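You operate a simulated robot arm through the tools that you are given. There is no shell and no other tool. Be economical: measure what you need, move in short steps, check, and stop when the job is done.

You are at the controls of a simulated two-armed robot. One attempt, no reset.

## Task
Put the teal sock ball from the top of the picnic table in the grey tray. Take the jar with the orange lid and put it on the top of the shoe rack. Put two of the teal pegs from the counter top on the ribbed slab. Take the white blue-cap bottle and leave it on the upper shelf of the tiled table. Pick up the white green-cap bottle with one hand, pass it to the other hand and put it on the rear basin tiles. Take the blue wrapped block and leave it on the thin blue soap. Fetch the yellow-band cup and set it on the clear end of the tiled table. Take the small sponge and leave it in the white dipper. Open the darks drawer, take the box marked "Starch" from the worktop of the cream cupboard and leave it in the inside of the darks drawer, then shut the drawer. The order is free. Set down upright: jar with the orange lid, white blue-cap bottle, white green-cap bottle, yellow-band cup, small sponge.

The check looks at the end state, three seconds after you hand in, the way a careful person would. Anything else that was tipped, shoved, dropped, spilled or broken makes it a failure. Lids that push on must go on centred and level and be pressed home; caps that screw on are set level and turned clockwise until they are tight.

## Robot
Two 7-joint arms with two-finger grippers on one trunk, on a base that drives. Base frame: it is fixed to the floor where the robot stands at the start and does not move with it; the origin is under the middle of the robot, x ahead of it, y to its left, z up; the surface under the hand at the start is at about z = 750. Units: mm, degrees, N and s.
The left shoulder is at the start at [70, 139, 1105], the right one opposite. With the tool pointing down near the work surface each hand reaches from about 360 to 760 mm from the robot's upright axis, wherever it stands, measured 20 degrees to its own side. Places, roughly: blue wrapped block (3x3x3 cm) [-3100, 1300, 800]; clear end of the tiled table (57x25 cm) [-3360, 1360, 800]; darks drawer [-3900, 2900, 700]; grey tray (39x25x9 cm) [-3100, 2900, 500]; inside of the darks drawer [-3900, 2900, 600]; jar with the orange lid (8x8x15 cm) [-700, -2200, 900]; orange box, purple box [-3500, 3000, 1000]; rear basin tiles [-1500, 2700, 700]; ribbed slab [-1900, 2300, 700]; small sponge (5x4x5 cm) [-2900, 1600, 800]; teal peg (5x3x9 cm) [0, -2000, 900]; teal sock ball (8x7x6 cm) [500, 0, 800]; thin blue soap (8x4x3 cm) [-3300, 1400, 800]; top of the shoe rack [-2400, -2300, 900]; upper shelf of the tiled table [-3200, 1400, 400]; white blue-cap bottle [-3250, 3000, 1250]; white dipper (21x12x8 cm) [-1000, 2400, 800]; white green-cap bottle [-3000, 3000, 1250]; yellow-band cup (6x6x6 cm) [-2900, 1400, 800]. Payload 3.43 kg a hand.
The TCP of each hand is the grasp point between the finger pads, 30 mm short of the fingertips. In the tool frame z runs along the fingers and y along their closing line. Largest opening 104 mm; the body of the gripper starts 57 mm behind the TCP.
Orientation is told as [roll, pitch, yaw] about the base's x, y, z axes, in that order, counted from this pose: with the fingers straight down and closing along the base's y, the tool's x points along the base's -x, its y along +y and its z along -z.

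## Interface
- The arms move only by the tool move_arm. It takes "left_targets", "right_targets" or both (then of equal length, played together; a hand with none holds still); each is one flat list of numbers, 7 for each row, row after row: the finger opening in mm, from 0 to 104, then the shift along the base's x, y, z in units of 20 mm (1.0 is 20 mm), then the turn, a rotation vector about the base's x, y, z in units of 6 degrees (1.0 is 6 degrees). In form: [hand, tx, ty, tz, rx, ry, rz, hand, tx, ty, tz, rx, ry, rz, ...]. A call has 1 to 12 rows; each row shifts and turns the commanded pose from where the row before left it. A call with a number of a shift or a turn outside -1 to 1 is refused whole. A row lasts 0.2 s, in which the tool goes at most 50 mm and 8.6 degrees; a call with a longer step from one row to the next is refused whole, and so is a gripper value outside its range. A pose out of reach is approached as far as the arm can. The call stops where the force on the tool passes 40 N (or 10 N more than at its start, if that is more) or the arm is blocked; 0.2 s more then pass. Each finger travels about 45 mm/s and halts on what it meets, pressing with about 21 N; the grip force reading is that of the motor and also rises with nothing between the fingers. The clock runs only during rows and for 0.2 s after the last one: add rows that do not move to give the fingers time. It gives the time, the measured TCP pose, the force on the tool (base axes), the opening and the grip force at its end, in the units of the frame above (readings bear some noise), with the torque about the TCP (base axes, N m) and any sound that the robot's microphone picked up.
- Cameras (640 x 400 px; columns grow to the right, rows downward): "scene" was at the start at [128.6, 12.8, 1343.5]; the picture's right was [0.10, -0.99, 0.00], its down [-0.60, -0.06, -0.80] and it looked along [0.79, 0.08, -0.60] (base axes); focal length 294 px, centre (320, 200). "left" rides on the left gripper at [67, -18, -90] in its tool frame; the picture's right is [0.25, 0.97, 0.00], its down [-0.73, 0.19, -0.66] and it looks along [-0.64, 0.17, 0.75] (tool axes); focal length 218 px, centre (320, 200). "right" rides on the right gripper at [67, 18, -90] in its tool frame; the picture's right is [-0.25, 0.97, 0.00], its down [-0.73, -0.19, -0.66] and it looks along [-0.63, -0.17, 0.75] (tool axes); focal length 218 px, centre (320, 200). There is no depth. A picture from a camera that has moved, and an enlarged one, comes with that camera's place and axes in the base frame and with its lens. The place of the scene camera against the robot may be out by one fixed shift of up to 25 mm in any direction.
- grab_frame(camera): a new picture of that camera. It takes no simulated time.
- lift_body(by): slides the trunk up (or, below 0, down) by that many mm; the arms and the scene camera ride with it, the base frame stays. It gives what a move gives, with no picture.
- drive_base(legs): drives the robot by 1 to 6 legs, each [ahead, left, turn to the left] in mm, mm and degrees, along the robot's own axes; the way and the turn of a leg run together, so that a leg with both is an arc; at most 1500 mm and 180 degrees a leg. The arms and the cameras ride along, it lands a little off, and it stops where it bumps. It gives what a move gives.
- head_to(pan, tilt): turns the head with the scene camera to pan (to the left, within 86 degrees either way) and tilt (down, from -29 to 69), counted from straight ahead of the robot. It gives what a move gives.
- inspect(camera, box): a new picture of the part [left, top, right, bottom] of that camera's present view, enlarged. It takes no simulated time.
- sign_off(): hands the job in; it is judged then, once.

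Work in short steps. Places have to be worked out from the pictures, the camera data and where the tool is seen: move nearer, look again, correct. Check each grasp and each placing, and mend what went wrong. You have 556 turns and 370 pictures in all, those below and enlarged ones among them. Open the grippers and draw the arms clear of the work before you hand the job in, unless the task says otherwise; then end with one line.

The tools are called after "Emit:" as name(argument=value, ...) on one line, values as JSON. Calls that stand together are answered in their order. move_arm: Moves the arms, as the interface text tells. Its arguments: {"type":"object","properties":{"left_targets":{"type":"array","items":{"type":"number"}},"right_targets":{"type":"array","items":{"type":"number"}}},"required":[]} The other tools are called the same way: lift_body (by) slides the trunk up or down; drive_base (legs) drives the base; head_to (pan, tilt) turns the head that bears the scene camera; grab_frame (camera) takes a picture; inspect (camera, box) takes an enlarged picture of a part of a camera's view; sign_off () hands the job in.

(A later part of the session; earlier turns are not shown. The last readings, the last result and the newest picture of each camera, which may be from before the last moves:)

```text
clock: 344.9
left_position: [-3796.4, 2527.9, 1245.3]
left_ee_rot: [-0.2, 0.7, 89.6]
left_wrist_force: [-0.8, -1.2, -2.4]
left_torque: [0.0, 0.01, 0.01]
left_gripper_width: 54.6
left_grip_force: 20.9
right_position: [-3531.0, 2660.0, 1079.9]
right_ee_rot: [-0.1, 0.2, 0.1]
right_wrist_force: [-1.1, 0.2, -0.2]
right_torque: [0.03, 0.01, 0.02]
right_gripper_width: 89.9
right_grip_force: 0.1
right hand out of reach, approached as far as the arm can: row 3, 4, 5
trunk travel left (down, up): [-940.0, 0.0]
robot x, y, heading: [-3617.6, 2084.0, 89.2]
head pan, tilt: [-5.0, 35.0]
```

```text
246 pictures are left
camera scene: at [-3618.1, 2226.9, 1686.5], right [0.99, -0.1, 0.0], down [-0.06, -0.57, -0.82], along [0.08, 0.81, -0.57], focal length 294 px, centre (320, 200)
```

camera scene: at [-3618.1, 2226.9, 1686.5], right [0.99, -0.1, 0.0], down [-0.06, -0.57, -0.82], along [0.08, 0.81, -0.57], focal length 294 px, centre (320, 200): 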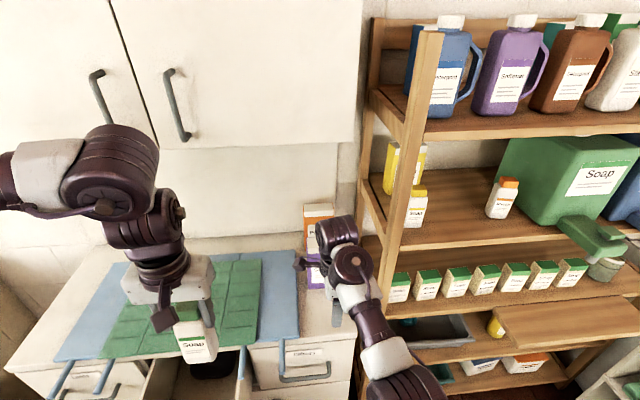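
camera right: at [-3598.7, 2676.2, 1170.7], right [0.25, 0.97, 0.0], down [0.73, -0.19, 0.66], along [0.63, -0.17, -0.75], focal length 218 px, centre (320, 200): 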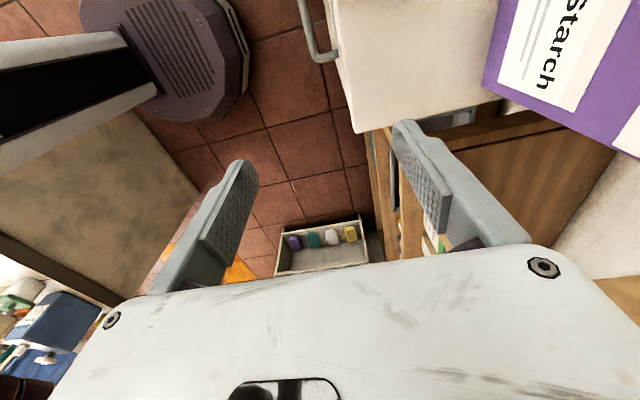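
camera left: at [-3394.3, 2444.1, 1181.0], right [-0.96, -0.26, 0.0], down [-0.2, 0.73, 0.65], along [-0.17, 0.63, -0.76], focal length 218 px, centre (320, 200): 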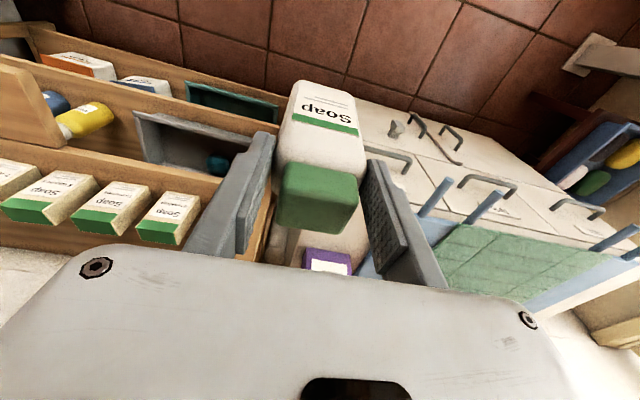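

Refined: box front y≈2860, centre y≈2882, base z≈872, top ≈1043. I'll move the right hand left of the box first, then drive in.

Emit:
move_arm(right_targets=[90, -0.8, 0, -0.3, 0, 0, 0, 90, -0.8, 0, -0.3, 0, 0, 0, 90, -0.8, 0, -0.3, 0, 0, 0, 90, -0.8, 0, -0.3, 0, 0, 0, 90, -0.8, 0, -0.3, 0, 0, 0, 90, -0.8, 0, 0, 0, 0, 0, 90, -0.8, 0, 0, 0, 0, 0])

Emit:
drive_base(legs=[[0, 45, 0.7], [155, 0, 0]])

Emit:
grab_frame(camera="right")

Emit:
grab_frame(camera="scene")

```text
clock: 346.5
left_position: [-3796.4, 2527.9, 1246.1]
left_ee_rot: [-0.3, 0.5, 89.5]
left_wrist_force: [0.5, -0.5, -2.0]
left_torque: [-0.04, -0.03, 0.0]
left_gripper_width: 54.6
left_grip_force: 21.4
right_position: [-3645.7, 2659.5, 1052.4]
right_ee_rot: [0.0, 0.0, 0.0]
right_wrist_force: [-0.5, 0.5, 0.0]
right_torque: [0.02, -0.03, 0.02]
right_gripper_width: 89.9
right_grip_force: 0.0
trunk travel left (down, up): [-940.0, 0.0]
robot x, y, heading: [-3619.5, 2084.0, 89.4]
head pan, tilt: [-5.0, 35.0]
```

```text
clock: 348.4
left_position: [-3849.9, 2675.0, 1246.6]
left_ee_rot: [-0.3, 0.4, 90.3]
left_wrist_force: [0.2, 0.7, -2.2]
left_torque: [-0.01, -0.01, 0.01]
left_gripper_width: 54.4
left_grip_force: 21.0
right_position: [-3699.1, 2810.6, 1052.9]
right_ee_rot: [0.0, 0.0, 0.8]
right_wrist_force: [-1.1, -0.4, 0.3]
right_torque: [0.01, -0.02, 0.01]
right_gripper_width: 89.7
right_grip_force: 0.1
trunk travel left (down, up): [-940.0, 0.0]
robot x, y, heading: [-3666.3, 2238.6, 89.6]
head pan, tilt: [-5.0, 35.0]
```

```text
245 pictures are left
camera right: at [-3765.9, 2826.3, 1144.2], right [0.24, 0.97, 0.0], down [0.73, -0.18, 0.66], along [0.64, -0.16, -0.75], focal length 218 px, centre (320, 200)
```

right: 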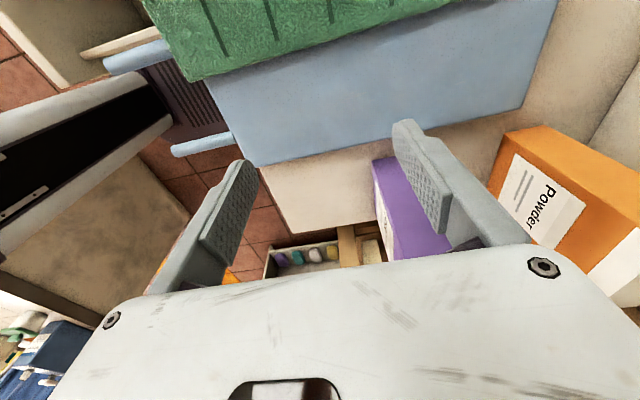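

```text
244 pictures are left
camera scene: at [-3668.0, 2375.7, 1687.0], right [1.0, -0.09, 0.0], down [-0.05, -0.57, -0.82], along [0.07, 0.82, -0.57], focal length 294 px, centre (320, 200)
```

scene: 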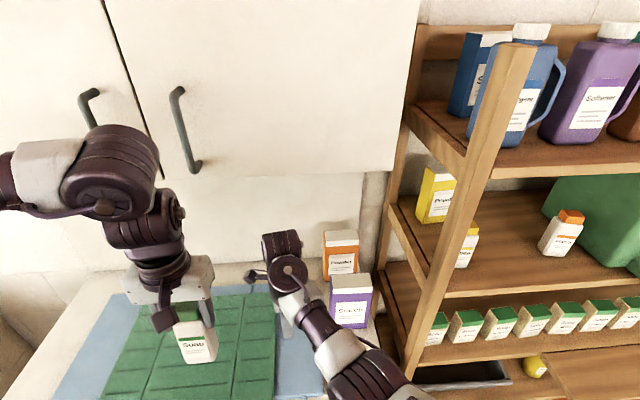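

The view confirms the box's front face at y≈2860 and left face at x≈-3585. I'll move to y=2882, z≈1004 left of the box and recheck.

Emit:
move_arm(right_targets=[90, 0, 0.7, -0.5, 0, 0, -0.1, 90, 0, 0.7, -0.5, 0, 0, 0, 90, 0, 0.7, -0.5, 0, 0, 0, 90, 0.4, 0.7, -0.5, 0, 0, 0, 90, 0.5, 0.75, -0.5, 0, 0, 0, 90, 0.5, 0, 0, 0, 0, 0])

Emit:
grab_frame(camera="right")

```text
clock: 349.8
left_position: [-3846.0, 2677.1, 1246.0]
left_ee_rot: [-0.2, 0.5, 90.3]
left_wrist_force: [0.2, -0.5, -1.7]
left_torque: [0.01, -0.02, 0.0]
left_gripper_width: 54.6
left_grip_force: 21.2
right_position: [-3669.2, 2875.3, 1006.4]
right_ee_rot: [-0.2, 0.3, 0.2]
right_wrist_force: [0.3, 0.1, -0.5]
right_torque: [-0.01, 0.02, -0.01]
right_gripper_width: 89.8
right_grip_force: 0.1
right hand out of reach, approached as far as the arm can: row 5
trunk travel left (down, up): [-940.0, 0.0]
robot x, y, heading: [-3660.7, 2236.4, 90.0]
head pan, tilt: [-5.0, 35.0]
```

```text
243 pictures are left
camera right: at [-3734.4, 2892.5, 1097.5], right [0.25, 0.97, 0.0], down [0.73, -0.19, 0.65], along [0.63, -0.16, -0.76], focal length 218 px, centre (320, 200)
```

right: 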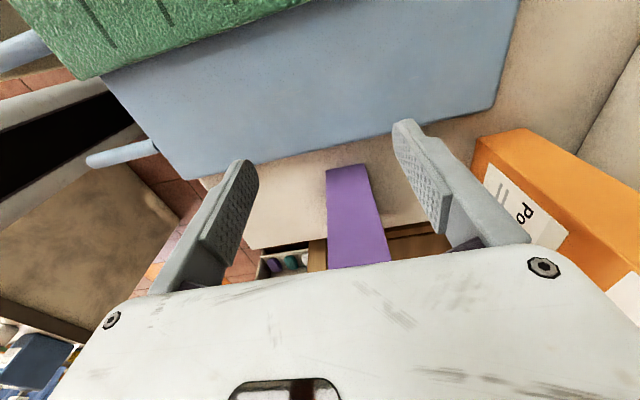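

The box is between the fingers in view but its centre is y≈2891, so I'll drive ahead 18 mm to centre it.

Emit:
drive_base(legs=[[18, 0, 0]])

Emit:
move_arm(right_targets=[90, 0.7, 0, 0, 0, 0, 0, 90, 0.7, 0, 0, 0, 0, 0, 90, 0.7, 0, 0, 0, 0, 0])

Emit:
grab_frame(camera="right")

Emit:
inspect(camera="scene", box=[240, 200, 400, 360])

```text
clock: 350.5
left_position: [-3846.9, 2691.6, 1248.4]
left_ee_rot: [-0.2, 0.3, 90.3]
left_wrist_force: [1.0, -0.5, -1.4]
left_torque: [0.05, 0.01, -0.04]
left_gripper_width: 54.6
left_grip_force: 21.1
right_position: [-3666.6, 2890.5, 1009.5]
right_ee_rot: [0.1, 0.2, 0.3]
right_wrist_force: [-0.1, -0.5, 0.2]
right_torque: [0.06, 0.02, -0.02]
right_gripper_width: 89.9
right_grip_force: 0.0
trunk travel left (down, up): [-940.0, 0.0]
robot x, y, heading: [-3668.6, 2255.3, 90.0]
head pan, tilt: [-5.0, 35.0]
```

```text
clock: 351.3
left_position: [-3846.7, 2694.4, 1247.6]
left_ee_rot: [-0.1, 0.4, 90.3]
left_wrist_force: [-0.3, -0.6, -2.1]
left_torque: [-0.01, 0.0, -0.01]
left_gripper_width: 54.4
left_grip_force: 21.2
right_position: [-3624.6, 2893.0, 1005.7]
right_ee_rot: [-0.1, 0.0, 0.1]
right_wrist_force: [-0.5, 0.4, 0.1]
right_torque: [0.02, 0.02, -0.02]
right_gripper_width: 90.1
right_grip_force: 0.1
trunk travel left (down, up): [-940.0, 0.0]
robot x, y, heading: [-3664.5, 2255.0, 90.2]
head pan, tilt: [-5.0, 35.0]
```

```text
242 pictures are left
camera right: at [-3690.8, 2908.6, 1096.8], right [0.25, 0.97, 0.0], down [0.73, -0.19, 0.66], along [0.63, -0.16, -0.76], focal length 218 px, centre (320, 200)
```

right: 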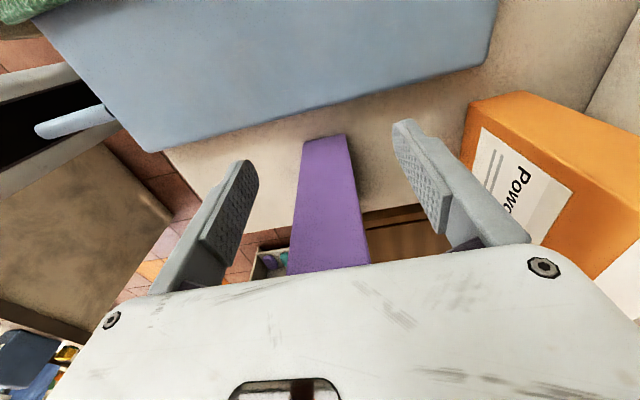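

```text
2.50 times, centred on (320, 280) of scene
camera zoom: at [-3664.3, 2395.7, 1686.7], right [1.0, -0.09, 0.0], down [-0.05, -0.57, -0.82], along [0.07, 0.82, -0.57], focal length 736 px, centre (320, 0)
```

zoom: 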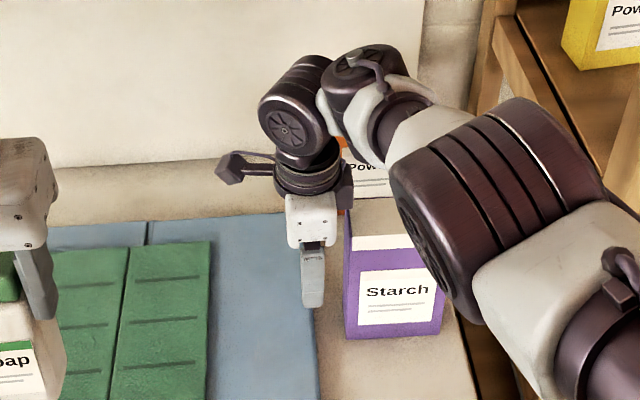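

Palm clearance above the box top is about 23 mm. I'll slide +x 86 mm over the box and close.

Emit:
move_arm(right_targets=[90, 0.8, 0, 0, 0, 0, 0, 90, 0.8, 0, 0, 0, 0, 0, 90, 0.9, 0, 0, 0, 0, 0, 90, 0.9, 0, 0, 0, 0, 0, 90, 0.9, 0, 0, 0, 0, 0, 20, 0, 0, 0, 0, 0, 0, 20, 0, 0, 0, 0, 0, 0, 20, 0, 0, 0, 0, 0, 0, 20, 0, 0, 0, 0, 0, 0])

Emit:
grab_frame(camera="right")

```text
clock: 353.3
left_position: [-3847.0, 2697.4, 1245.7]
left_ee_rot: [-0.2, 0.6, 90.3]
left_wrist_force: [0.2, 0.2, -2.9]
left_torque: [-0.01, 0.02, 0.04]
left_gripper_width: 54.7
left_grip_force: 21.5
right_position: [-3540.4, 2893.3, 1004.4]
right_ee_rot: [-0.2, 0.2, 0.2]
right_wrist_force: [-0.5, -0.5, -0.3]
right_torque: [-0.04, -0.04, -0.07]
right_gripper_width: 49.9
right_grip_force: 20.9
trunk travel left (down, up): [-940.0, 0.0]
robot x, y, heading: [-3666.2, 2257.4, 89.7]
head pan, tilt: [-5.0, 35.0]
```

```text
240 pictures are left
camera right: at [-3607.4, 2909.7, 1094.8], right [0.25, 0.97, 0.0], down [0.73, -0.19, 0.66], along [0.64, -0.17, -0.75], focal length 218 px, centre (320, 200)
```

right: 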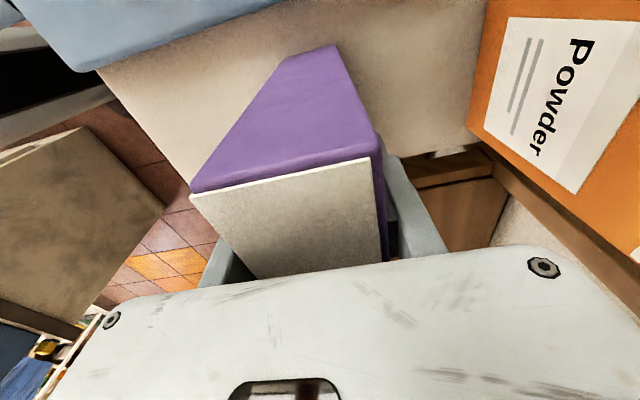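

The Starch box is gripped at 50 mm. I'll lift 65 mm and check.

Emit:
move_arm(right_targets=[20, 0, 0, 0.5, 0, 0, 0, 20, 0, 0, 0.7, 0, 0, 0, 20, 0, 0, 0.7, 0, 0, 0, 20, 0, 0, 0.7, 0, 0, 0, 20, 0, 0, 0.6, 0, 0, 0])

Emit:
grab_frame(camera="scene")

```text
clock: 354.5
left_position: [-3852.2, 2696.3, 1243.0]
left_ee_rot: [-0.5, 0.6, 90.3]
left_wrist_force: [0.4, 0.0, -2.5]
left_torque: [-0.03, 0.04, -0.02]
left_gripper_width: 54.5
left_grip_force: 21.2
right_position: [-3542.2, 2888.1, 1063.2]
right_ee_rot: [-1.8, -0.1, 0.5]
right_wrist_force: [0.1, 0.2, -5.6]
right_torque: [-0.02, 0.07, 0.04]
right_gripper_width: 49.6
right_grip_force: 21.0
right hand out of reach, approached as far as the arm can: row 5
trunk travel left (down, up): [-940.0, 0.0]
robot x, y, heading: [-3661.8, 2252.9, 89.7]
head pan, tilt: [-5.0, 35.0]
```

```text
239 pictures are left
camera scene: at [-3670.4, 2397.0, 1684.5], right [1.0, -0.09, 0.0], down [-0.05, -0.57, -0.82], along [0.07, 0.82, -0.57], focal length 294 px, centre (320, 200)
```

scene: 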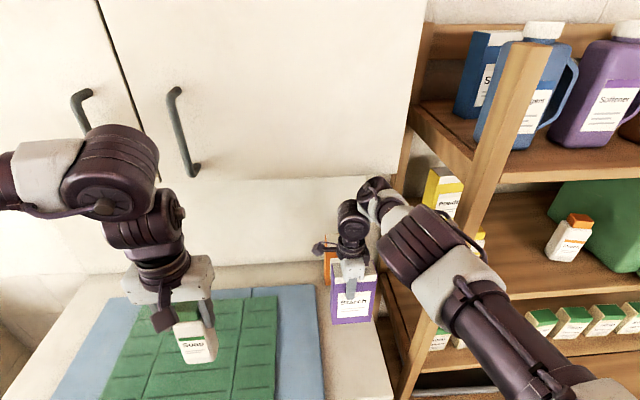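

Lifted about 58 mm. I'll drive straight back from under the cabinet, then strafe left to the drawer.

Emit:
drive_base(legs=[[-240, 0, 0]])

Emit:
drive_base(legs=[[0, 395, 0]])

Emit:
head_to(pan=-5, tilt=45)

Emit:
grab_frame(camera="scene")

Emit:
grab_frame(camera="right")

```text
clock: 356.3
left_position: [-3848.2, 2466.4, 1243.2]
left_ee_rot: [-0.3, 0.9, 90.5]
left_wrist_force: [0.1, 0.9, -2.5]
left_torque: [-0.04, 0.02, 0.04]
left_gripper_width: 54.6
left_grip_force: 21.1
right_position: [-3540.0, 2668.0, 1073.4]
right_ee_rot: [-0.7, 0.1, 0.7]
right_wrist_force: [0.2, 0.2, -6.7]
right_torque: [-0.01, 0.06, 0.0]
right_gripper_width: 49.8
right_grip_force: 20.8
trunk travel left (down, up): [-940.0, 0.0]
robot x, y, heading: [-3662.9, 2018.4, 90.4]
head pan, tilt: [-5.0, 35.0]
```

```text
clock: 358.7
left_position: [-4235.5, 2457.9, 1246.6]
left_ee_rot: [-0.1, 0.6, 90.8]
left_wrist_force: [-0.5, 0.8, -1.6]
left_torque: [-0.01, -0.02, 0.02]
left_gripper_width: 54.6
left_grip_force: 20.7
right_position: [-3927.9, 2661.8, 1076.5]
right_ee_rot: [-0.6, 0.2, 0.9]
right_wrist_force: [-0.2, -0.3, -6.0]
right_torque: [-0.03, 0.09, -0.04]
right_gripper_width: 49.9
right_grip_force: 20.3
trunk travel left (down, up): [-940.0, 0.0]
robot x, y, heading: [-4053.1, 2017.3, 90.5]
head pan, tilt: [-5.0, 35.0]
```

```text
clock: 359.5
left_position: [-4236.1, 2457.8, 1246.5]
left_ee_rot: [-0.1, 0.5, 90.8]
left_wrist_force: [-0.6, 0.2, -2.5]
left_torque: [0.0, 0.01, 0.04]
left_gripper_width: 54.7
left_grip_force: 21.2
right_position: [-3929.8, 2661.5, 1076.7]
right_ee_rot: [-0.5, 0.1, 0.9]
right_wrist_force: [0.4, -0.2, -4.6]
right_torque: [-0.01, 0.05, 0.03]
right_gripper_width: 49.6
right_grip_force: 20.9
trunk travel left (down, up): [-940.0, 0.0]
robot x, y, heading: [-4047.6, 2018.4, 90.5]
head pan, tilt: [-5.0, 45.0]
```

```text
238 pictures are left
camera scene: at [-4052.6, 2154.7, 1671.7], right [1.0, -0.08, 0.0], down [-0.06, -0.71, -0.71], along [0.06, 0.7, -0.71], focal length 294 px, centre (320, 200)
```

scene: 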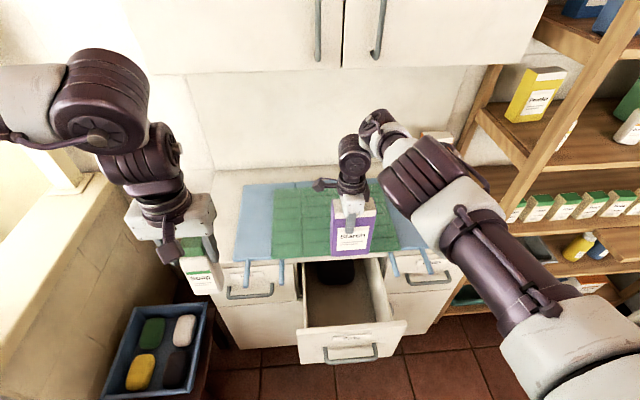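

```text
237 pictures are left
camera right: at [-3996.1, 2678.4, 1166.7], right [0.24, 0.97, -0.01], down [0.73, -0.17, 0.66], along [0.64, -0.16, -0.75], focal length 218 px, centre (320, 200)
```

right: 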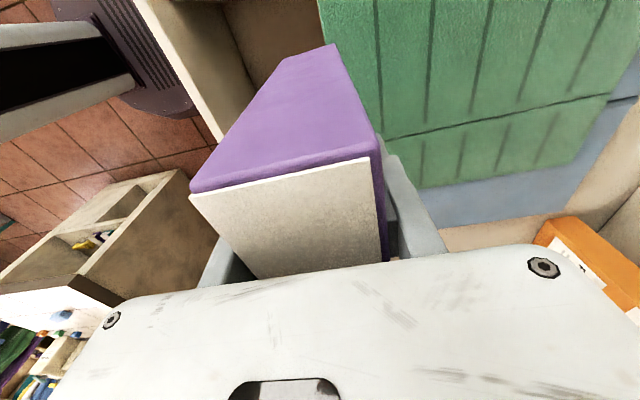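

The open drawer interior spans about x -4060 to -3808 and y 2510 to 2690, with a dark item farther back. I'll move the box back to y≈2590 and lower the trunk 250.

Emit:
move_arm(right_targets=[20, 0, -0.7, 0, 0, 0, -0.1, 20, 0, -0.7, 0, 0, 0, 0, 20, 0, -0.7, 0, 0, 0, 0, 20, 0, -0.7, -0.2, 0, 0, 0, 20, 0, -0.7, -0.2, 0, 0, 0])

Emit:
lift_body(by=-240)

Emit:
grab_frame(camera="scene")

Emit:
grab_frame(camera="right")

```text
clock: 360.7
left_position: [-4238.0, 2458.3, 1244.5]
left_ee_rot: [-0.2, 0.6, 90.8]
left_wrist_force: [0.1, 0.1, -2.6]
left_torque: [0.01, -0.03, -0.02]
left_gripper_width: 54.7
left_grip_force: 21.0
right_position: [-3929.3, 2663.1, 1077.1]
right_ee_rot: [-0.4, 0.1, 0.9]
right_wrist_force: [-0.4, 0.7, -5.3]
right_torque: [0.01, 0.04, -0.03]
right_gripper_width: 49.7
right_grip_force: 21.3
right hand out of reach, approached as far as the arm can: row 1, 2, 3, 4, 5
trunk travel left (down, up): [-940.0, 0.0]
robot x, y, heading: [-4049.9, 2017.1, 90.2]
head pan, tilt: [-5.0, 45.0]
```

```text
clock: 361.8
left_position: [-4237.5, 2449.5, 1171.3]
left_ee_rot: [-0.3, 0.1, 90.7]
left_wrist_force: [0.5, 0.9, -1.1]
left_torque: [-0.06, 0.01, 0.01]
left_gripper_width: 54.7
left_grip_force: 20.7
right_position: [-3931.1, 2658.9, 1015.1]
right_ee_rot: [0.9, 0.1, 1.5]
right_wrist_force: [1.6, -31.0, 49.5]
right_torque: [-2.76, -0.08, -0.04]
right_gripper_width: 49.9
right_grip_force: 20.5
trunk travel left (down, up): [-862.0, 78.0]
robot x, y, heading: [-4056.8, 2015.4, 90.5]
head pan, tilt: [-5.0, 45.0]
stopped: the force on the tool passed its limit at 98 N (the readings are from after the stop); the commanded pose is now the measured one
```

```text
236 pictures are left
camera scene: at [-4053.9, 2142.6, 1594.7], right [1.0, -0.08, 0.0], down [-0.06, -0.7, -0.71], along [0.06, 0.71, -0.7], focal length 294 px, centre (320, 200)
```

scene: 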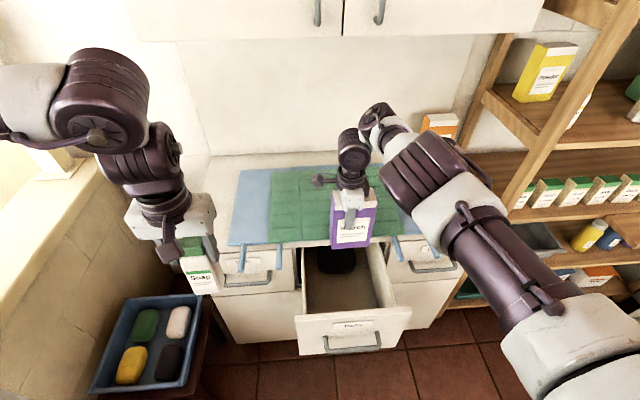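

```text
235 pictures are left
camera right: at [-3998.1, 2673.6, 1106.7], right [0.23, 0.97, 0.01], down [0.73, -0.18, 0.65], along [0.64, -0.14, -0.76], focal length 218 px, centre (320, 200)
```

right: 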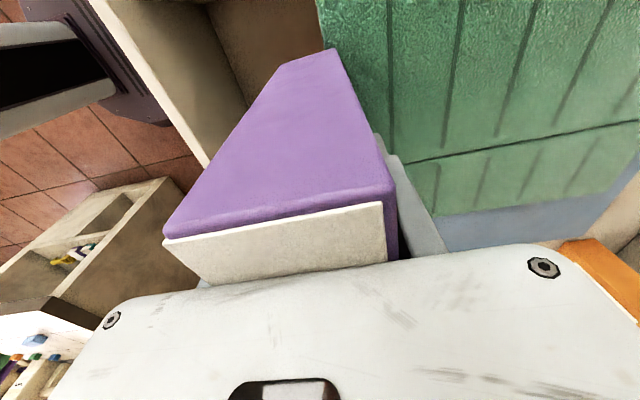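

The arm couldn't retract at that height, so the box pressed on the board edge. I'll raise the trunk again and drive back instead.

Emit:
lift_body(by=60)

Emit:
drive_base(legs=[[-85, 0, 0]])

Emit:
grab_frame(camera="scene")

Emit:
grab_frame(camera="right")

```text
clock: 362.8
left_position: [-4238.0, 2458.8, 1227.6]
left_ee_rot: [-0.2, 0.5, 90.9]
left_wrist_force: [0.6, 0.3, -2.2]
left_torque: [-0.03, 0.01, -0.03]
left_gripper_width: 54.5
left_grip_force: 20.9
right_position: [-3931.0, 2668.4, 1066.0]
right_ee_rot: [0.5, 0.1, 0.9]
right_wrist_force: [-0.1, -0.9, -5.1]
right_torque: [-0.02, 0.09, 0.0]
right_gripper_width: 49.9
right_grip_force: 20.7
trunk travel left (down, up): [-922.0, 18.0]
robot x, y, heading: [-4053.9, 2016.6, 90.6]
head pan, tilt: [-5.0, 45.0]
```

```text
clock: 363.8
left_position: [-4237.0, 2379.3, 1224.7]
left_ee_rot: [-0.3, 1.0, 90.8]
left_wrist_force: [0.0, 1.5, -2.2]
left_torque: [-0.04, 0.0, 0.0]
left_gripper_width: 54.9
left_grip_force: 21.2
right_position: [-3930.8, 2588.6, 1061.8]
right_ee_rot: [0.3, 0.1, 0.9]
right_wrist_force: [0.7, 0.6, -6.2]
right_torque: [-0.06, 0.1, -0.01]
right_gripper_width: 50.0
right_grip_force: 20.8
trunk travel left (down, up): [-922.0, 18.0]
robot x, y, heading: [-4050.9, 1932.8, 90.3]
head pan, tilt: [-5.0, 45.0]
```

```text
234 pictures are left
camera scene: at [-4052.5, 2078.9, 1652.5], right [1.0, -0.08, 0.0], down [-0.06, -0.71, -0.7], along [0.06, 0.7, -0.71], focal length 294 px, centre (320, 200)
```

scene: 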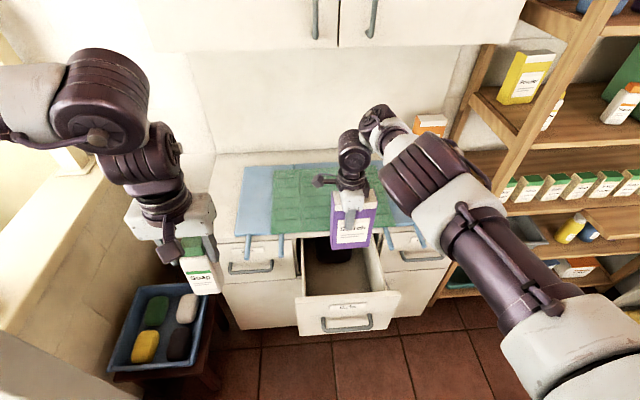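

```text
233 pictures are left
camera right: at [-3996.7, 2603.9, 1153.4], right [0.24, 0.97, 0.0], down [0.73, -0.18, 0.66], along [0.64, -0.15, -0.76], focal length 218 px, centre (320, 200)
```

right: 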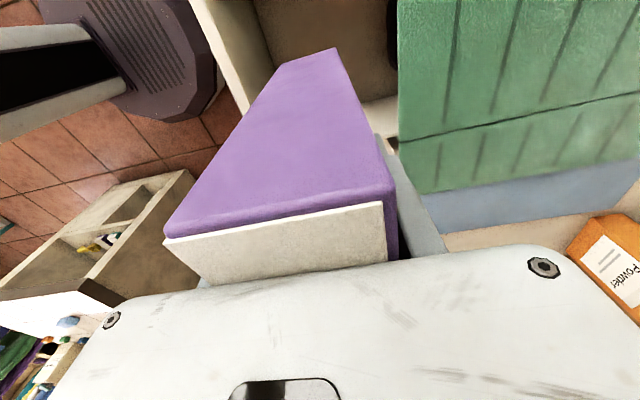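

The box is now clear in front of the worktop above the drawer. I'll lower the trunk 230.

Emit:
lift_body(by=-230)

Emit:
grab_frame(camera="right")

Emit:
grab_frame(camera="scene")

```text
clock: 366.3
left_position: [-4236.5, 2372.7, 997.5]
left_ee_rot: [-0.2, 0.6, 90.8]
left_wrist_force: [-0.4, -0.1, -1.4]
left_torque: [-0.01, -0.02, 0.0]
left_gripper_width: 54.6
left_grip_force: 20.9
right_position: [-3929.9, 2581.8, 839.0]
right_ee_rot: [0.6, 0.1, 0.9]
right_wrist_force: [-0.5, -0.9, -5.4]
right_torque: [-0.03, 0.09, 0.02]
right_gripper_width: 49.9
right_grip_force: 20.2
trunk travel left (down, up): [-692.0, 248.0]
robot x, y, heading: [-4049.0, 1935.7, 90.4]
head pan, tilt: [-5.0, 45.0]
```

```text
232 pictures are left
camera right: at [-3996.6, 2596.5, 928.1], right [0.24, 0.97, 0.01], down [0.73, -0.19, 0.65], along [0.64, -0.15, -0.76], focal length 218 px, centre (320, 200)
```

right: 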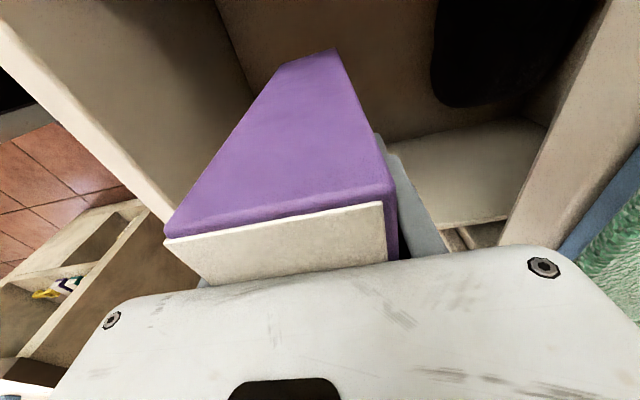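

```text
231 pictures are left
camera scene: at [-4052.4, 2068.2, 1423.7], right [1.0, -0.08, 0.0], down [-0.06, -0.71, -0.71], along [0.06, 0.7, -0.71], focal length 294 px, centre (320, 200)
```

scene: 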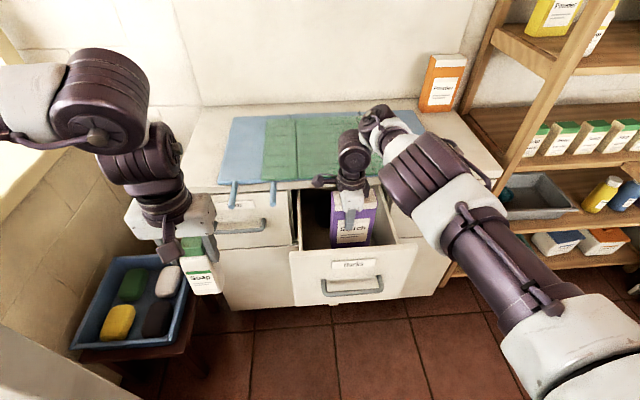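

The box is entering the drawer cleanly. I'll lower with the arm and watch for floor contact.

Emit:
move_arm(right_targets=[20, 0, 0, -0.9, 0, 0, 0, 20, 0, 0, -0.9, 0, 0, 0, 20, 0, 0, -0.9, 0, 0, 0, 20, 0, 0, -0.6, 0, 0, 0, 20, 0, 0, -0.4, 0, 0, 0, 20, 0, 0, -0.3, 0, 0, 0])

Emit:
grab_frame(camera="right")

```text
clock: 367.7
left_position: [-4237.3, 2372.6, 998.1]
left_ee_rot: [-0.2, 0.7, 90.8]
left_wrist_force: [0.1, 0.5, -2.7]
left_torque: [-0.02, 0.01, 0.04]
left_gripper_width: 54.7
left_grip_force: 20.6
right_position: [-3929.6, 2582.3, 756.3]
right_ee_rot: [0.7, 0.1, 0.9]
right_wrist_force: [0.9, 0.3, -5.3]
right_torque: [0.0, 0.08, 0.01]
right_gripper_width: 49.8
right_grip_force: 20.9
trunk travel left (down, up): [-692.0, 248.0]
robot x, y, heading: [-4048.4, 1931.9, 90.3]
head pan, tilt: [-5.0, 45.0]
```

```text
230 pictures are left
camera right: at [-3997.0, 2597.3, 847.9], right [0.24, 0.97, 0.01], down [0.73, -0.18, 0.65], along [0.64, -0.15, -0.76], focal length 218 px, centre (320, 200)
```

right: 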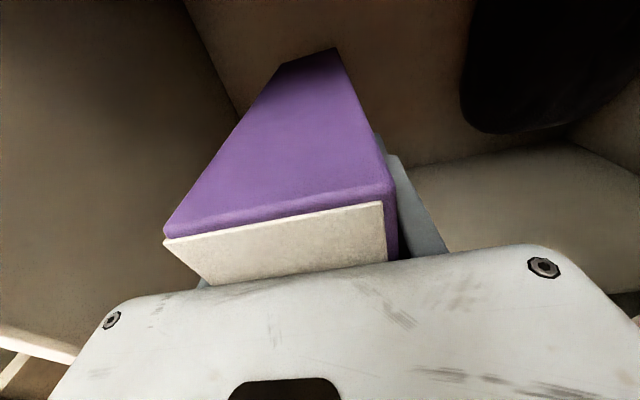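

Near the floor now. I'll go down in small steps.

Emit:
move_arm(right_targets=[20, 0, 0, -0.25, 0, 0, 0, 20, 0, 0, -0.25, 0, 0, 0, 20, 0, 0, -0.2, 0, 0, 0, 20, 0, 0, -0.2, 0, 0, 0])

```text
clock: 368.7
left_position: [-4236.3, 2372.5, 998.1]
left_ee_rot: [-0.2, 0.6, 90.9]
left_wrist_force: [1.1, 0.5, -2.4]
left_torque: [0.0, -0.05, -0.02]
left_gripper_width: 54.9
left_grip_force: 20.7
right_position: [-3930.2, 2581.9, 740.8]
right_ee_rot: [0.6, 0.1, 0.9]
right_wrist_force: [0.8, 0.4, -4.5]
right_torque: [0.04, 0.06, 0.0]
right_gripper_width: 49.7
right_grip_force: 21.0
trunk travel left (down, up): [-692.0, 248.0]
robot x, y, heading: [-4048.9, 1930.6, 90.5]
head pan, tilt: [-5.0, 45.0]
```

Emit:
move_arm(right_targets=[20, 0, 0, -0.25, 0, 0, 0, 20, 0, 0, -0.25, 0, 0, 0, 20, 0, 0, -0.2, 0, 0, 0, 20, 0, 0, -0.2, 0, 0, 0])

```text
clock: 369.7
left_position: [-4237.2, 2372.4, 998.6]
left_ee_rot: [0.0, 0.5, 90.8]
left_wrist_force: [-0.6, -0.6, -2.1]
left_torque: [0.0, -0.01, 0.0]
left_gripper_width: 55.0
left_grip_force: 20.7
right_position: [-3929.3, 2582.2, 719.9]
right_ee_rot: [0.5, 0.1, 0.9]
right_wrist_force: [-0.3, 0.4, -4.6]
right_torque: [0.03, 0.06, 0.04]
right_gripper_width: 49.6
right_grip_force: 20.7
trunk travel left (down, up): [-692.0, 248.0]
robot x, y, heading: [-4053.6, 1934.7, 90.1]
head pan, tilt: [-5.0, 45.0]
```

Still no contact, so I'll continue down.

Emit:
move_arm(right_targets=[20, 0, 0, -0.25, 0, 0, 0, 20, 0, 0, -0.25, 0, 0, 0, 20, 0, 0, -0.2, 0, 0, 0, 20, 0, 0, -0.2, 0, 0, 0])

Emit:
grab_frame(camera="right")

Emit:
grab_frame(camera="scene")

```text
clock: 370.6
left_position: [-4236.9, 2370.0, 999.5]
left_ee_rot: [-0.3, 0.4, 90.7]
left_wrist_force: [-0.8, -0.2, -1.9]
left_torque: [-0.06, 0.03, 0.0]
left_gripper_width: 54.5
left_grip_force: 20.6
right_position: [-3930.8, 2585.6, 715.7]
right_ee_rot: [1.5, 0.1, 1.1]
right_wrist_force: [1.9, -0.3, 22.9]
right_torque: [-0.73, -0.29, 0.23]
right_gripper_width: 49.9
right_grip_force: 21.5
trunk travel left (down, up): [-692.0, 248.0]
robot x, y, heading: [-4049.0, 1932.9, 90.6]
head pan, tilt: [-5.0, 45.0]
stopped in row 4 (right hand): the force on the tool passed its limit at 43 N (the readings are from after the stop); the commanded pose is now the measured one
```

```text
229 pictures are left
camera right: at [-3997.5, 2599.6, 805.8], right [0.24, 0.97, 0.03], down [0.73, -0.2, 0.65], along [0.64, -0.13, -0.76], focal length 218 px, centre (320, 200)
```

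right: 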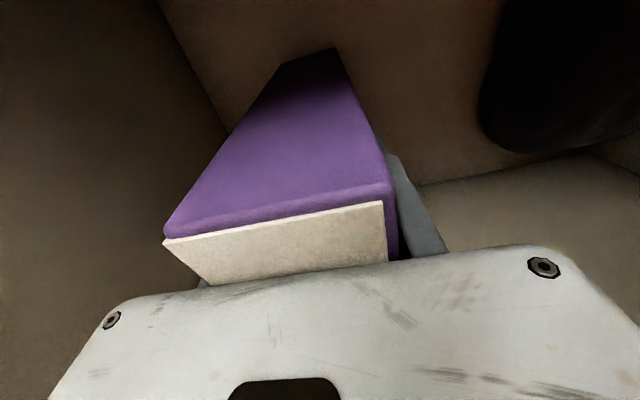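

```text
228 pictures are left
camera scene: at [-4052.5, 2065.5, 1423.9], right [1.0, -0.08, 0.0], down [-0.06, -0.7, -0.71], along [0.06, 0.71, -0.71], focal length 294 px, centre (320, 200)
```

scene: 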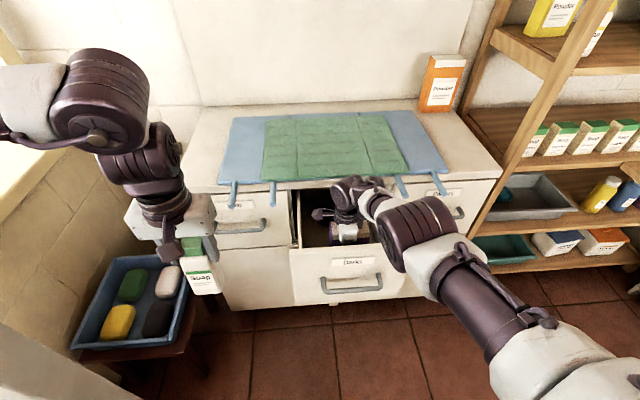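

The box is on the drawer floor. I'll ease up slightly, open, and raise the trunk.

Emit:
move_arm(right_targets=[20, 0, 0, 0.1, 0, 0, 0, 50, 0, 0, 0, 0, 0, 0, 78, 0, 0, 0, 0, 0, 0, 78, 0, 0, 0, 0, 0, 0, 78, 0, 0, 0, 0, 0, 0, 78, 0, 0, 0.5, 0, 0, 0, 78, 0, 0, 0.8, 0, 0, 0, 78, 0, 0, 0.8, 0, 0, 0])

Emit:
grab_frame(camera="right")

```text
clock: 372.4
left_position: [-4237.3, 2371.1, 998.1]
left_ee_rot: [-0.3, 0.5, 90.8]
left_wrist_force: [-0.5, 0.4, -2.4]
left_torque: [0.0, -0.02, 0.02]
left_gripper_width: 54.6
left_grip_force: 21.2
right_position: [-3929.6, 2583.1, 754.9]
right_ee_rot: [1.1, 0.1, 0.9]
right_wrist_force: [0.2, 0.8, -0.1]
right_torque: [0.0, 0.0, -0.02]
right_gripper_width: 77.9
right_grip_force: 0.1
trunk travel left (down, up): [-692.0, 248.0]
robot x, y, heading: [-4050.6, 1934.3, 90.4]
head pan, tilt: [-5.0, 45.0]
```

```text
227 pictures are left
camera right: at [-3997.2, 2597.1, 846.1], right [0.24, 0.97, 0.02], down [0.73, -0.19, 0.65], along [0.64, -0.14, -0.76], focal length 218 px, centre (320, 200)
```

right: 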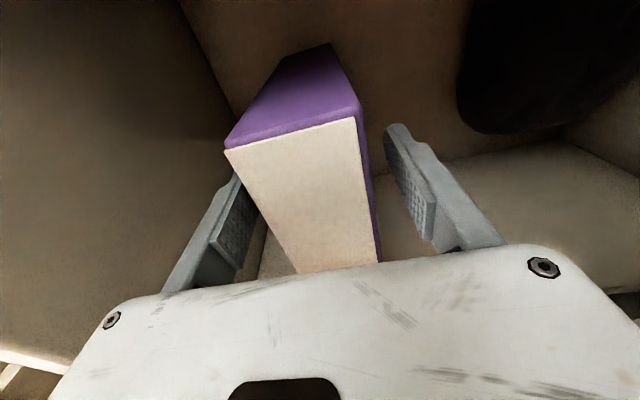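

Box released and standing. I'll raise the trunk to clear the hand.

Emit:
lift_body(by=240)

Emit:
grab_frame(camera="scene")

```text
clock: 374.9
left_position: [-4236.5, 2370.9, 1237.3]
left_ee_rot: [-0.3, 0.6, 90.7]
left_wrist_force: [-0.1, 0.5, -2.2]
left_torque: [-0.03, 0.02, -0.01]
left_gripper_width: 54.7
left_grip_force: 21.0
right_position: [-3931.3, 2583.7, 995.1]
right_ee_rot: [1.0, 0.1, 0.9]
right_wrist_force: [-0.1, -0.1, 0.3]
right_torque: [-0.01, -0.01, -0.03]
right_gripper_width: 78.0
right_grip_force: 0.1
trunk travel left (down, up): [-932.0, 8.0]
robot x, y, heading: [-4047.2, 1930.7, 90.2]
head pan, tilt: [-5.0, 45.0]
```

```text
226 pictures are left
camera scene: at [-4052.5, 2067.6, 1663.7], right [1.0, -0.08, 0.0], down [-0.06, -0.71, -0.71], along [0.06, 0.7, -0.71], focal length 294 px, centre (320, 200)
```

scene: 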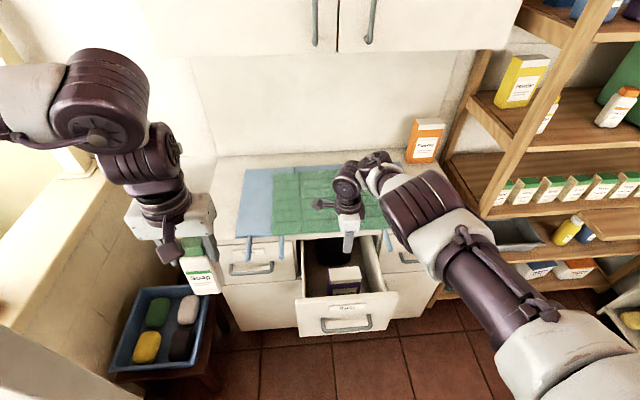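

The box stands inside the drawer. To shut it, I'll back off, tilt the right hand forward with closed fingers, lower, and push the drawer front by driving forward.

Emit:
drive_base(legs=[[-230, 0, 0]])

Emit:
move_arm(right_targets=[20, 0, 0, 0, 0.9, 0, 0, 0, 0, 0, 0, 0.9, 0, 0, 0, 0, 0, 0, 0.9, 0, 0, 0, 0, 0, 0, 0.9, 0, 0, 0, 0, 0, 0, 0.9, 0, 0, 0, 0, 0, 0, 0.9, 0, 0, 0, 0, 0, 0, 0.9, 0, 0, 0, 0, 0, 0, 0.9, 0, 0])

Emit:
lift_body(by=-240)

Emit:
grab_frame(camera="right")

Emit:
grab_frame(camera="scene")

```text
clock: 376.7
left_position: [-4234.4, 2143.8, 1235.8]
left_ee_rot: [-0.3, 0.7, 90.7]
left_wrist_force: [0.1, 0.0, -2.3]
left_torque: [0.01, -0.01, 0.02]
left_gripper_width: 54.6
left_grip_force: 21.2
right_position: [-3927.5, 2357.2, 992.8]
right_ee_rot: [1.0, 0.1, 0.8]
right_wrist_force: [0.3, 0.1, -0.3]
right_torque: [0.0, -0.01, 0.03]
right_gripper_width: 77.7
right_grip_force: 0.1
trunk travel left (down, up): [-932.0, 8.0]
robot x, y, heading: [-4047.6, 1703.5, 90.4]
head pan, tilt: [-5.0, 45.0]
```

```text
clock: 378.5
left_position: [-4235.9, 2141.0, 1237.6]
left_ee_rot: [-0.3, 0.6, 90.7]
left_wrist_force: [0.5, 0.8, -2.5]
left_torque: [-0.01, 0.03, 0.0]
left_gripper_width: 54.8
left_grip_force: 20.9
right_position: [-3938.6, 2439.7, 960.1]
right_ee_rot: [33.1, -0.5, 0.6]
right_wrist_force: [-0.3, 0.1, 0.3]
right_torque: [-0.01, 0.02, -0.02]
right_gripper_width: 0.0
right_grip_force: 21.6
right hand out of reach, approached as far as the arm can: row 1, 2, 3, 4, 5, 6, 7, 8
trunk travel left (down, up): [-932.0, 8.0]
robot x, y, heading: [-4048.0, 1701.6, 90.2]
head pan, tilt: [-5.0, 45.0]
```

```text
clock: 381.0
left_position: [-4234.5, 2140.8, 997.7]
left_ee_rot: [-0.3, 0.4, 90.7]
left_wrist_force: [-0.5, 0.4, -1.9]
left_torque: [-0.04, -0.01, 0.01]
left_gripper_width: 54.8
left_grip_force: 21.2
right_position: [-3939.3, 2440.9, 719.6]
right_ee_rot: [33.2, -0.5, 0.6]
right_wrist_force: [0.8, 0.0, -0.4]
right_torque: [0.01, -0.01, -0.01]
right_gripper_width: 0.1
right_grip_force: 20.4
trunk travel left (down, up): [-692.0, 248.0]
robot x, y, heading: [-4048.0, 1704.3, 90.2]
head pan, tilt: [-5.0, 45.0]
```

```text
225 pictures are left
camera right: at [-4005.6, 2404.3, 804.6], right [0.24, 0.81, 0.53], down [0.73, -0.51, 0.45], along [0.64, 0.28, -0.72], focal length 218 px, centre (320, 200)
```

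right: 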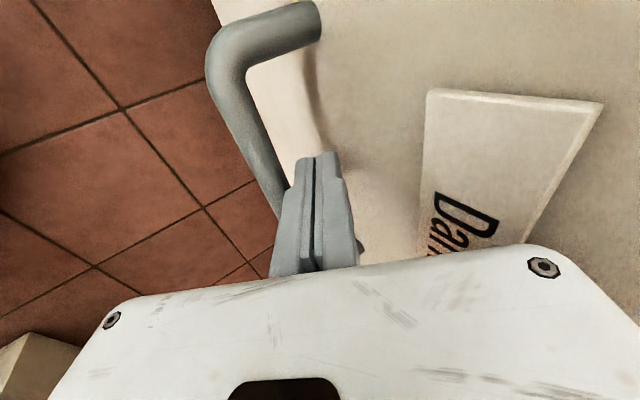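

```text
224 pictures are left
camera scene: at [-4050.7, 1836.6, 1423.8], right [1.0, -0.08, 0.0], down [-0.06, -0.7, -0.71], along [0.06, 0.7, -0.71], focal length 294 px, centre (320, 200)
```

scene: 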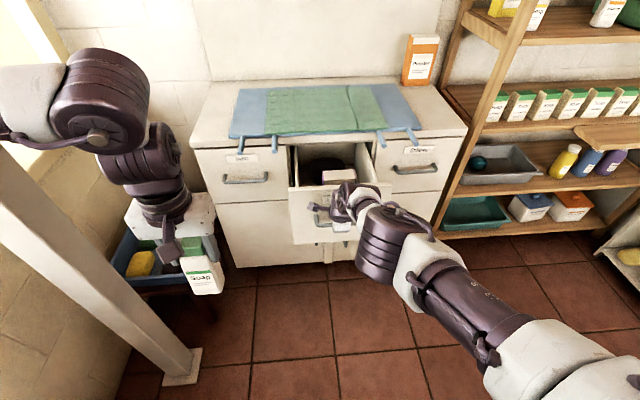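

The closed fingertips sit just above the bar against the drawer front. I'll push by driving forward 130 mm and check.

Emit:
drive_base(legs=[[130, 0, 0]])

Emit:
grab_frame(camera="scene")

```text
clock: 382.3
left_position: [-4235.7, 2277.9, 999.2]
left_ee_rot: [-0.3, 0.6, 90.7]
left_wrist_force: [-0.7, -0.1, -2.5]
left_torque: [-0.02, -0.04, 0.02]
left_gripper_width: 54.7
left_grip_force: 20.9
right_position: [-3938.6, 2576.7, 720.6]
right_ee_rot: [33.1, -0.5, 0.6]
right_wrist_force: [0.2, -0.7, 0.5]
right_torque: [0.01, -0.05, 0.02]
right_gripper_width: 0.0
right_grip_force: 21.3
trunk travel left (down, up): [-692.0, 248.0]
robot x, y, heading: [-4047.5, 1836.0, 90.1]
head pan, tilt: [-5.0, 45.0]
```

```text
223 pictures are left
camera scene: at [-4051.5, 1973.0, 1423.9], right [1.0, -0.08, 0.0], down [-0.06, -0.7, -0.71], along [0.06, 0.71, -0.71], focal length 294 px, centre (320, 200)
```

scene: 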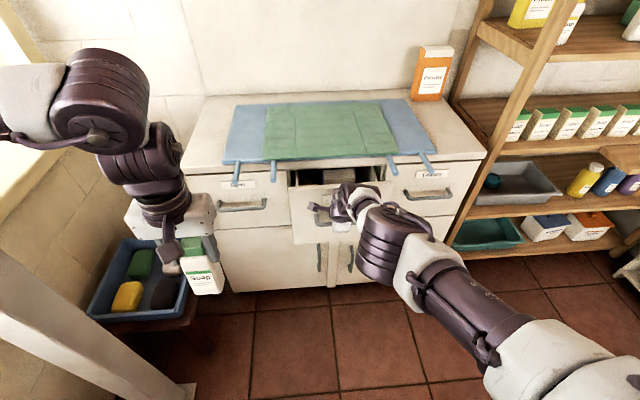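

The drawer is closing freely with the box passing under the worktop. I'll push 95 mm more.

Emit:
drive_base(legs=[[90, 0, 0]])

Emit:
grab_frame(camera="right")

Emit:
grab_frame(camera="scene")

```text
clock: 383.4
left_position: [-4235.5, 2369.8, 997.9]
left_ee_rot: [-0.2, 0.6, 90.7]
left_wrist_force: [0.1, 0.3, -2.3]
left_torque: [-0.04, 0.0, -0.02]
left_gripper_width: 54.9
left_grip_force: 20.8
right_position: [-3940.5, 2668.4, 719.1]
right_ee_rot: [33.1, -0.5, 0.6]
right_wrist_force: [0.3, 0.0, -0.5]
right_torque: [0.04, 0.02, -0.03]
right_gripper_width: 0.0
right_grip_force: 21.2
trunk travel left (down, up): [-692.0, 248.0]
robot x, y, heading: [-4051.6, 1928.1, 90.6]
head pan, tilt: [-5.0, 45.0]
```

```text
222 pictures are left
camera right: at [-4007.1, 2632.7, 804.2], right [0.24, 0.81, 0.53], down [0.73, -0.51, 0.45], along [0.64, 0.28, -0.72], focal length 218 px, centre (320, 200)
```

right: 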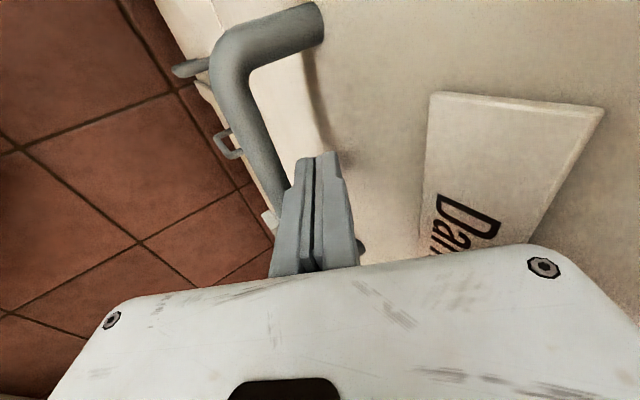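

```text
221 pictures are left
camera scene: at [-4052.1, 2065.2, 1423.6], right [1.0, -0.08, 0.0], down [-0.06, -0.71, -0.71], along [0.06, 0.7, -0.71], focal length 294 px, centre (320, 200)
```

scene: 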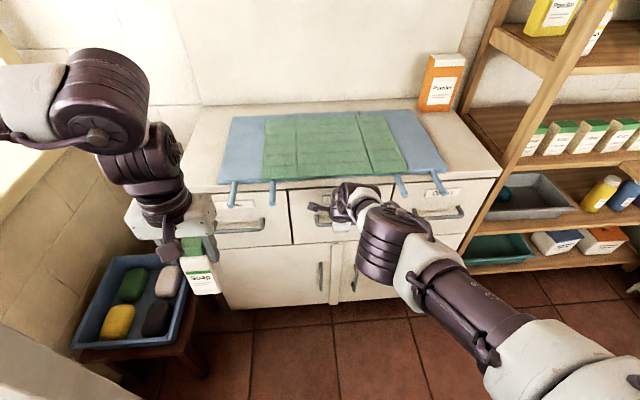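

Nearly flush. I'll push a little more to seat it, then zoom.

Emit:
drive_base(legs=[[15, 0, 0]])

Emit:
inspect(camera="scene", box=[200, 160, 480, 280])

```text
clock: 384.3
left_position: [-4235.6, 2379.4, 998.6]
left_ee_rot: [-0.3, 0.5, 90.6]
left_wrist_force: [0.0, 0.2, -1.3]
left_torque: [0.01, -0.01, -0.02]
left_gripper_width: 54.7
left_grip_force: 21.8
right_position: [-3939.3, 2672.4, 714.2]
right_ee_rot: [31.9, -0.5, 0.6]
right_wrist_force: [0.9, -11.9, 5.4]
right_torque: [-0.03, -0.05, -0.08]
right_gripper_width: 0.3
right_grip_force: 21.0
trunk travel left (down, up): [-692.0, 248.0]
robot x, y, heading: [-4051.7, 1942.7, 90.4]
head pan, tilt: [-5.0, 45.0]
stopped in leg 1: the force on the tool passed its limit at 47 N (the readings are from after the stop); the commanded pose is now the measured one
```

```text
2.29 times, centred on (340, 220) of scene
camera zoom: at [-4052.2, 2075.0, 1423.9], right [1.0, -0.08, 0.0], down [-0.06, -0.7, -0.71], along [0.06, 0.71, -0.71], focal length 673 px, centre (274, 154)
```

zoom: 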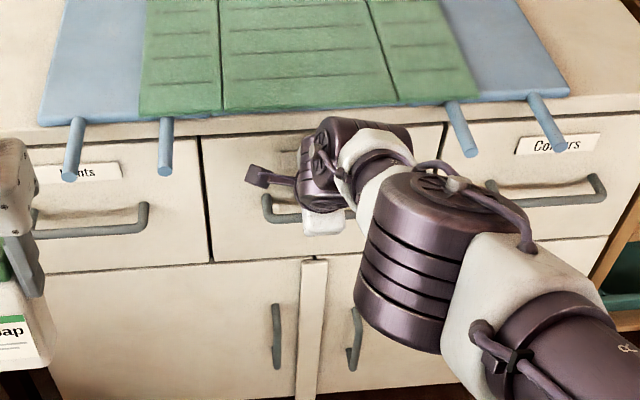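

The drawer is flush and shut. The fingers are behind the bar, so I'll withdraw along the tool axis (up and back) before driving away.

Emit:
move_arm(right_targets=[0, 0, -0.2, 0.5, 0, 0, 0, 0, 0, -0.45, 0.85, 0, 0, 0, 0, 0, -0.5, 0.84, 0, 0, 0, 0, 0, -0.55, 0.84, 0, 0, 0, 0, 0, -0.55, 0.84, 0, 0, 0, 0, 0, -0.55, 0.84, 0, 0, 0, 0, 0, -0.55, 0.84, 0, 0, 0])

Emit:
grab_frame(camera="right")

```text
clock: 384.9
left_position: [-4235.3, 2381.0, 998.6]
left_ee_rot: [-0.3, 0.5, 90.5]
left_wrist_force: [-0.8, 0.1, -1.8]
left_torque: [-0.04, 0.0, -0.01]
left_gripper_width: 54.9
left_grip_force: 20.6
right_position: [-3939.9, 2673.1, 722.4]
right_ee_rot: [30.6, -0.7, 0.6]
right_wrist_force: [0.6, -5.6, 1.9]
right_torque: [-0.02, -0.02, -0.09]
right_gripper_width: 0.1
right_grip_force: 20.9
right hand out of reach, approached as far as the arm can: row 1, 2, 3
trunk travel left (down, up): [-692.0, 248.0]
robot x, y, heading: [-4048.1, 1941.0, 90.3]
head pan, tilt: [-5.0, 45.0]
stopped in row 3 (right hand): the force on the tool passed its limit at 43 N (the readings are from after the stop); the commanded pose is now the measured one
```

```text
219 pictures are left
camera right: at [-4007.5, 2640.9, 807.9], right [0.24, 0.84, 0.49], down [0.73, -0.49, 0.48], along [0.64, 0.25, -0.73], focal length 218 px, centre (320, 200)
```

right: 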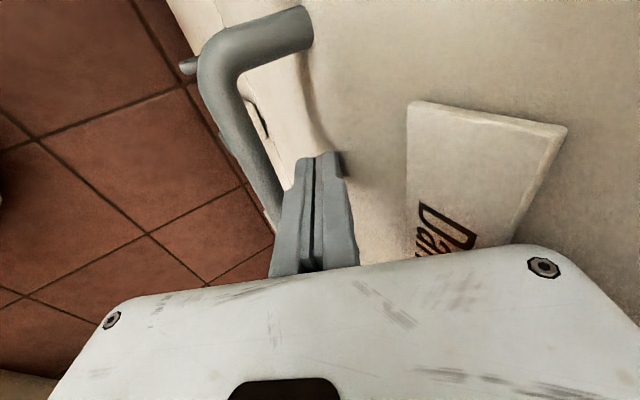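

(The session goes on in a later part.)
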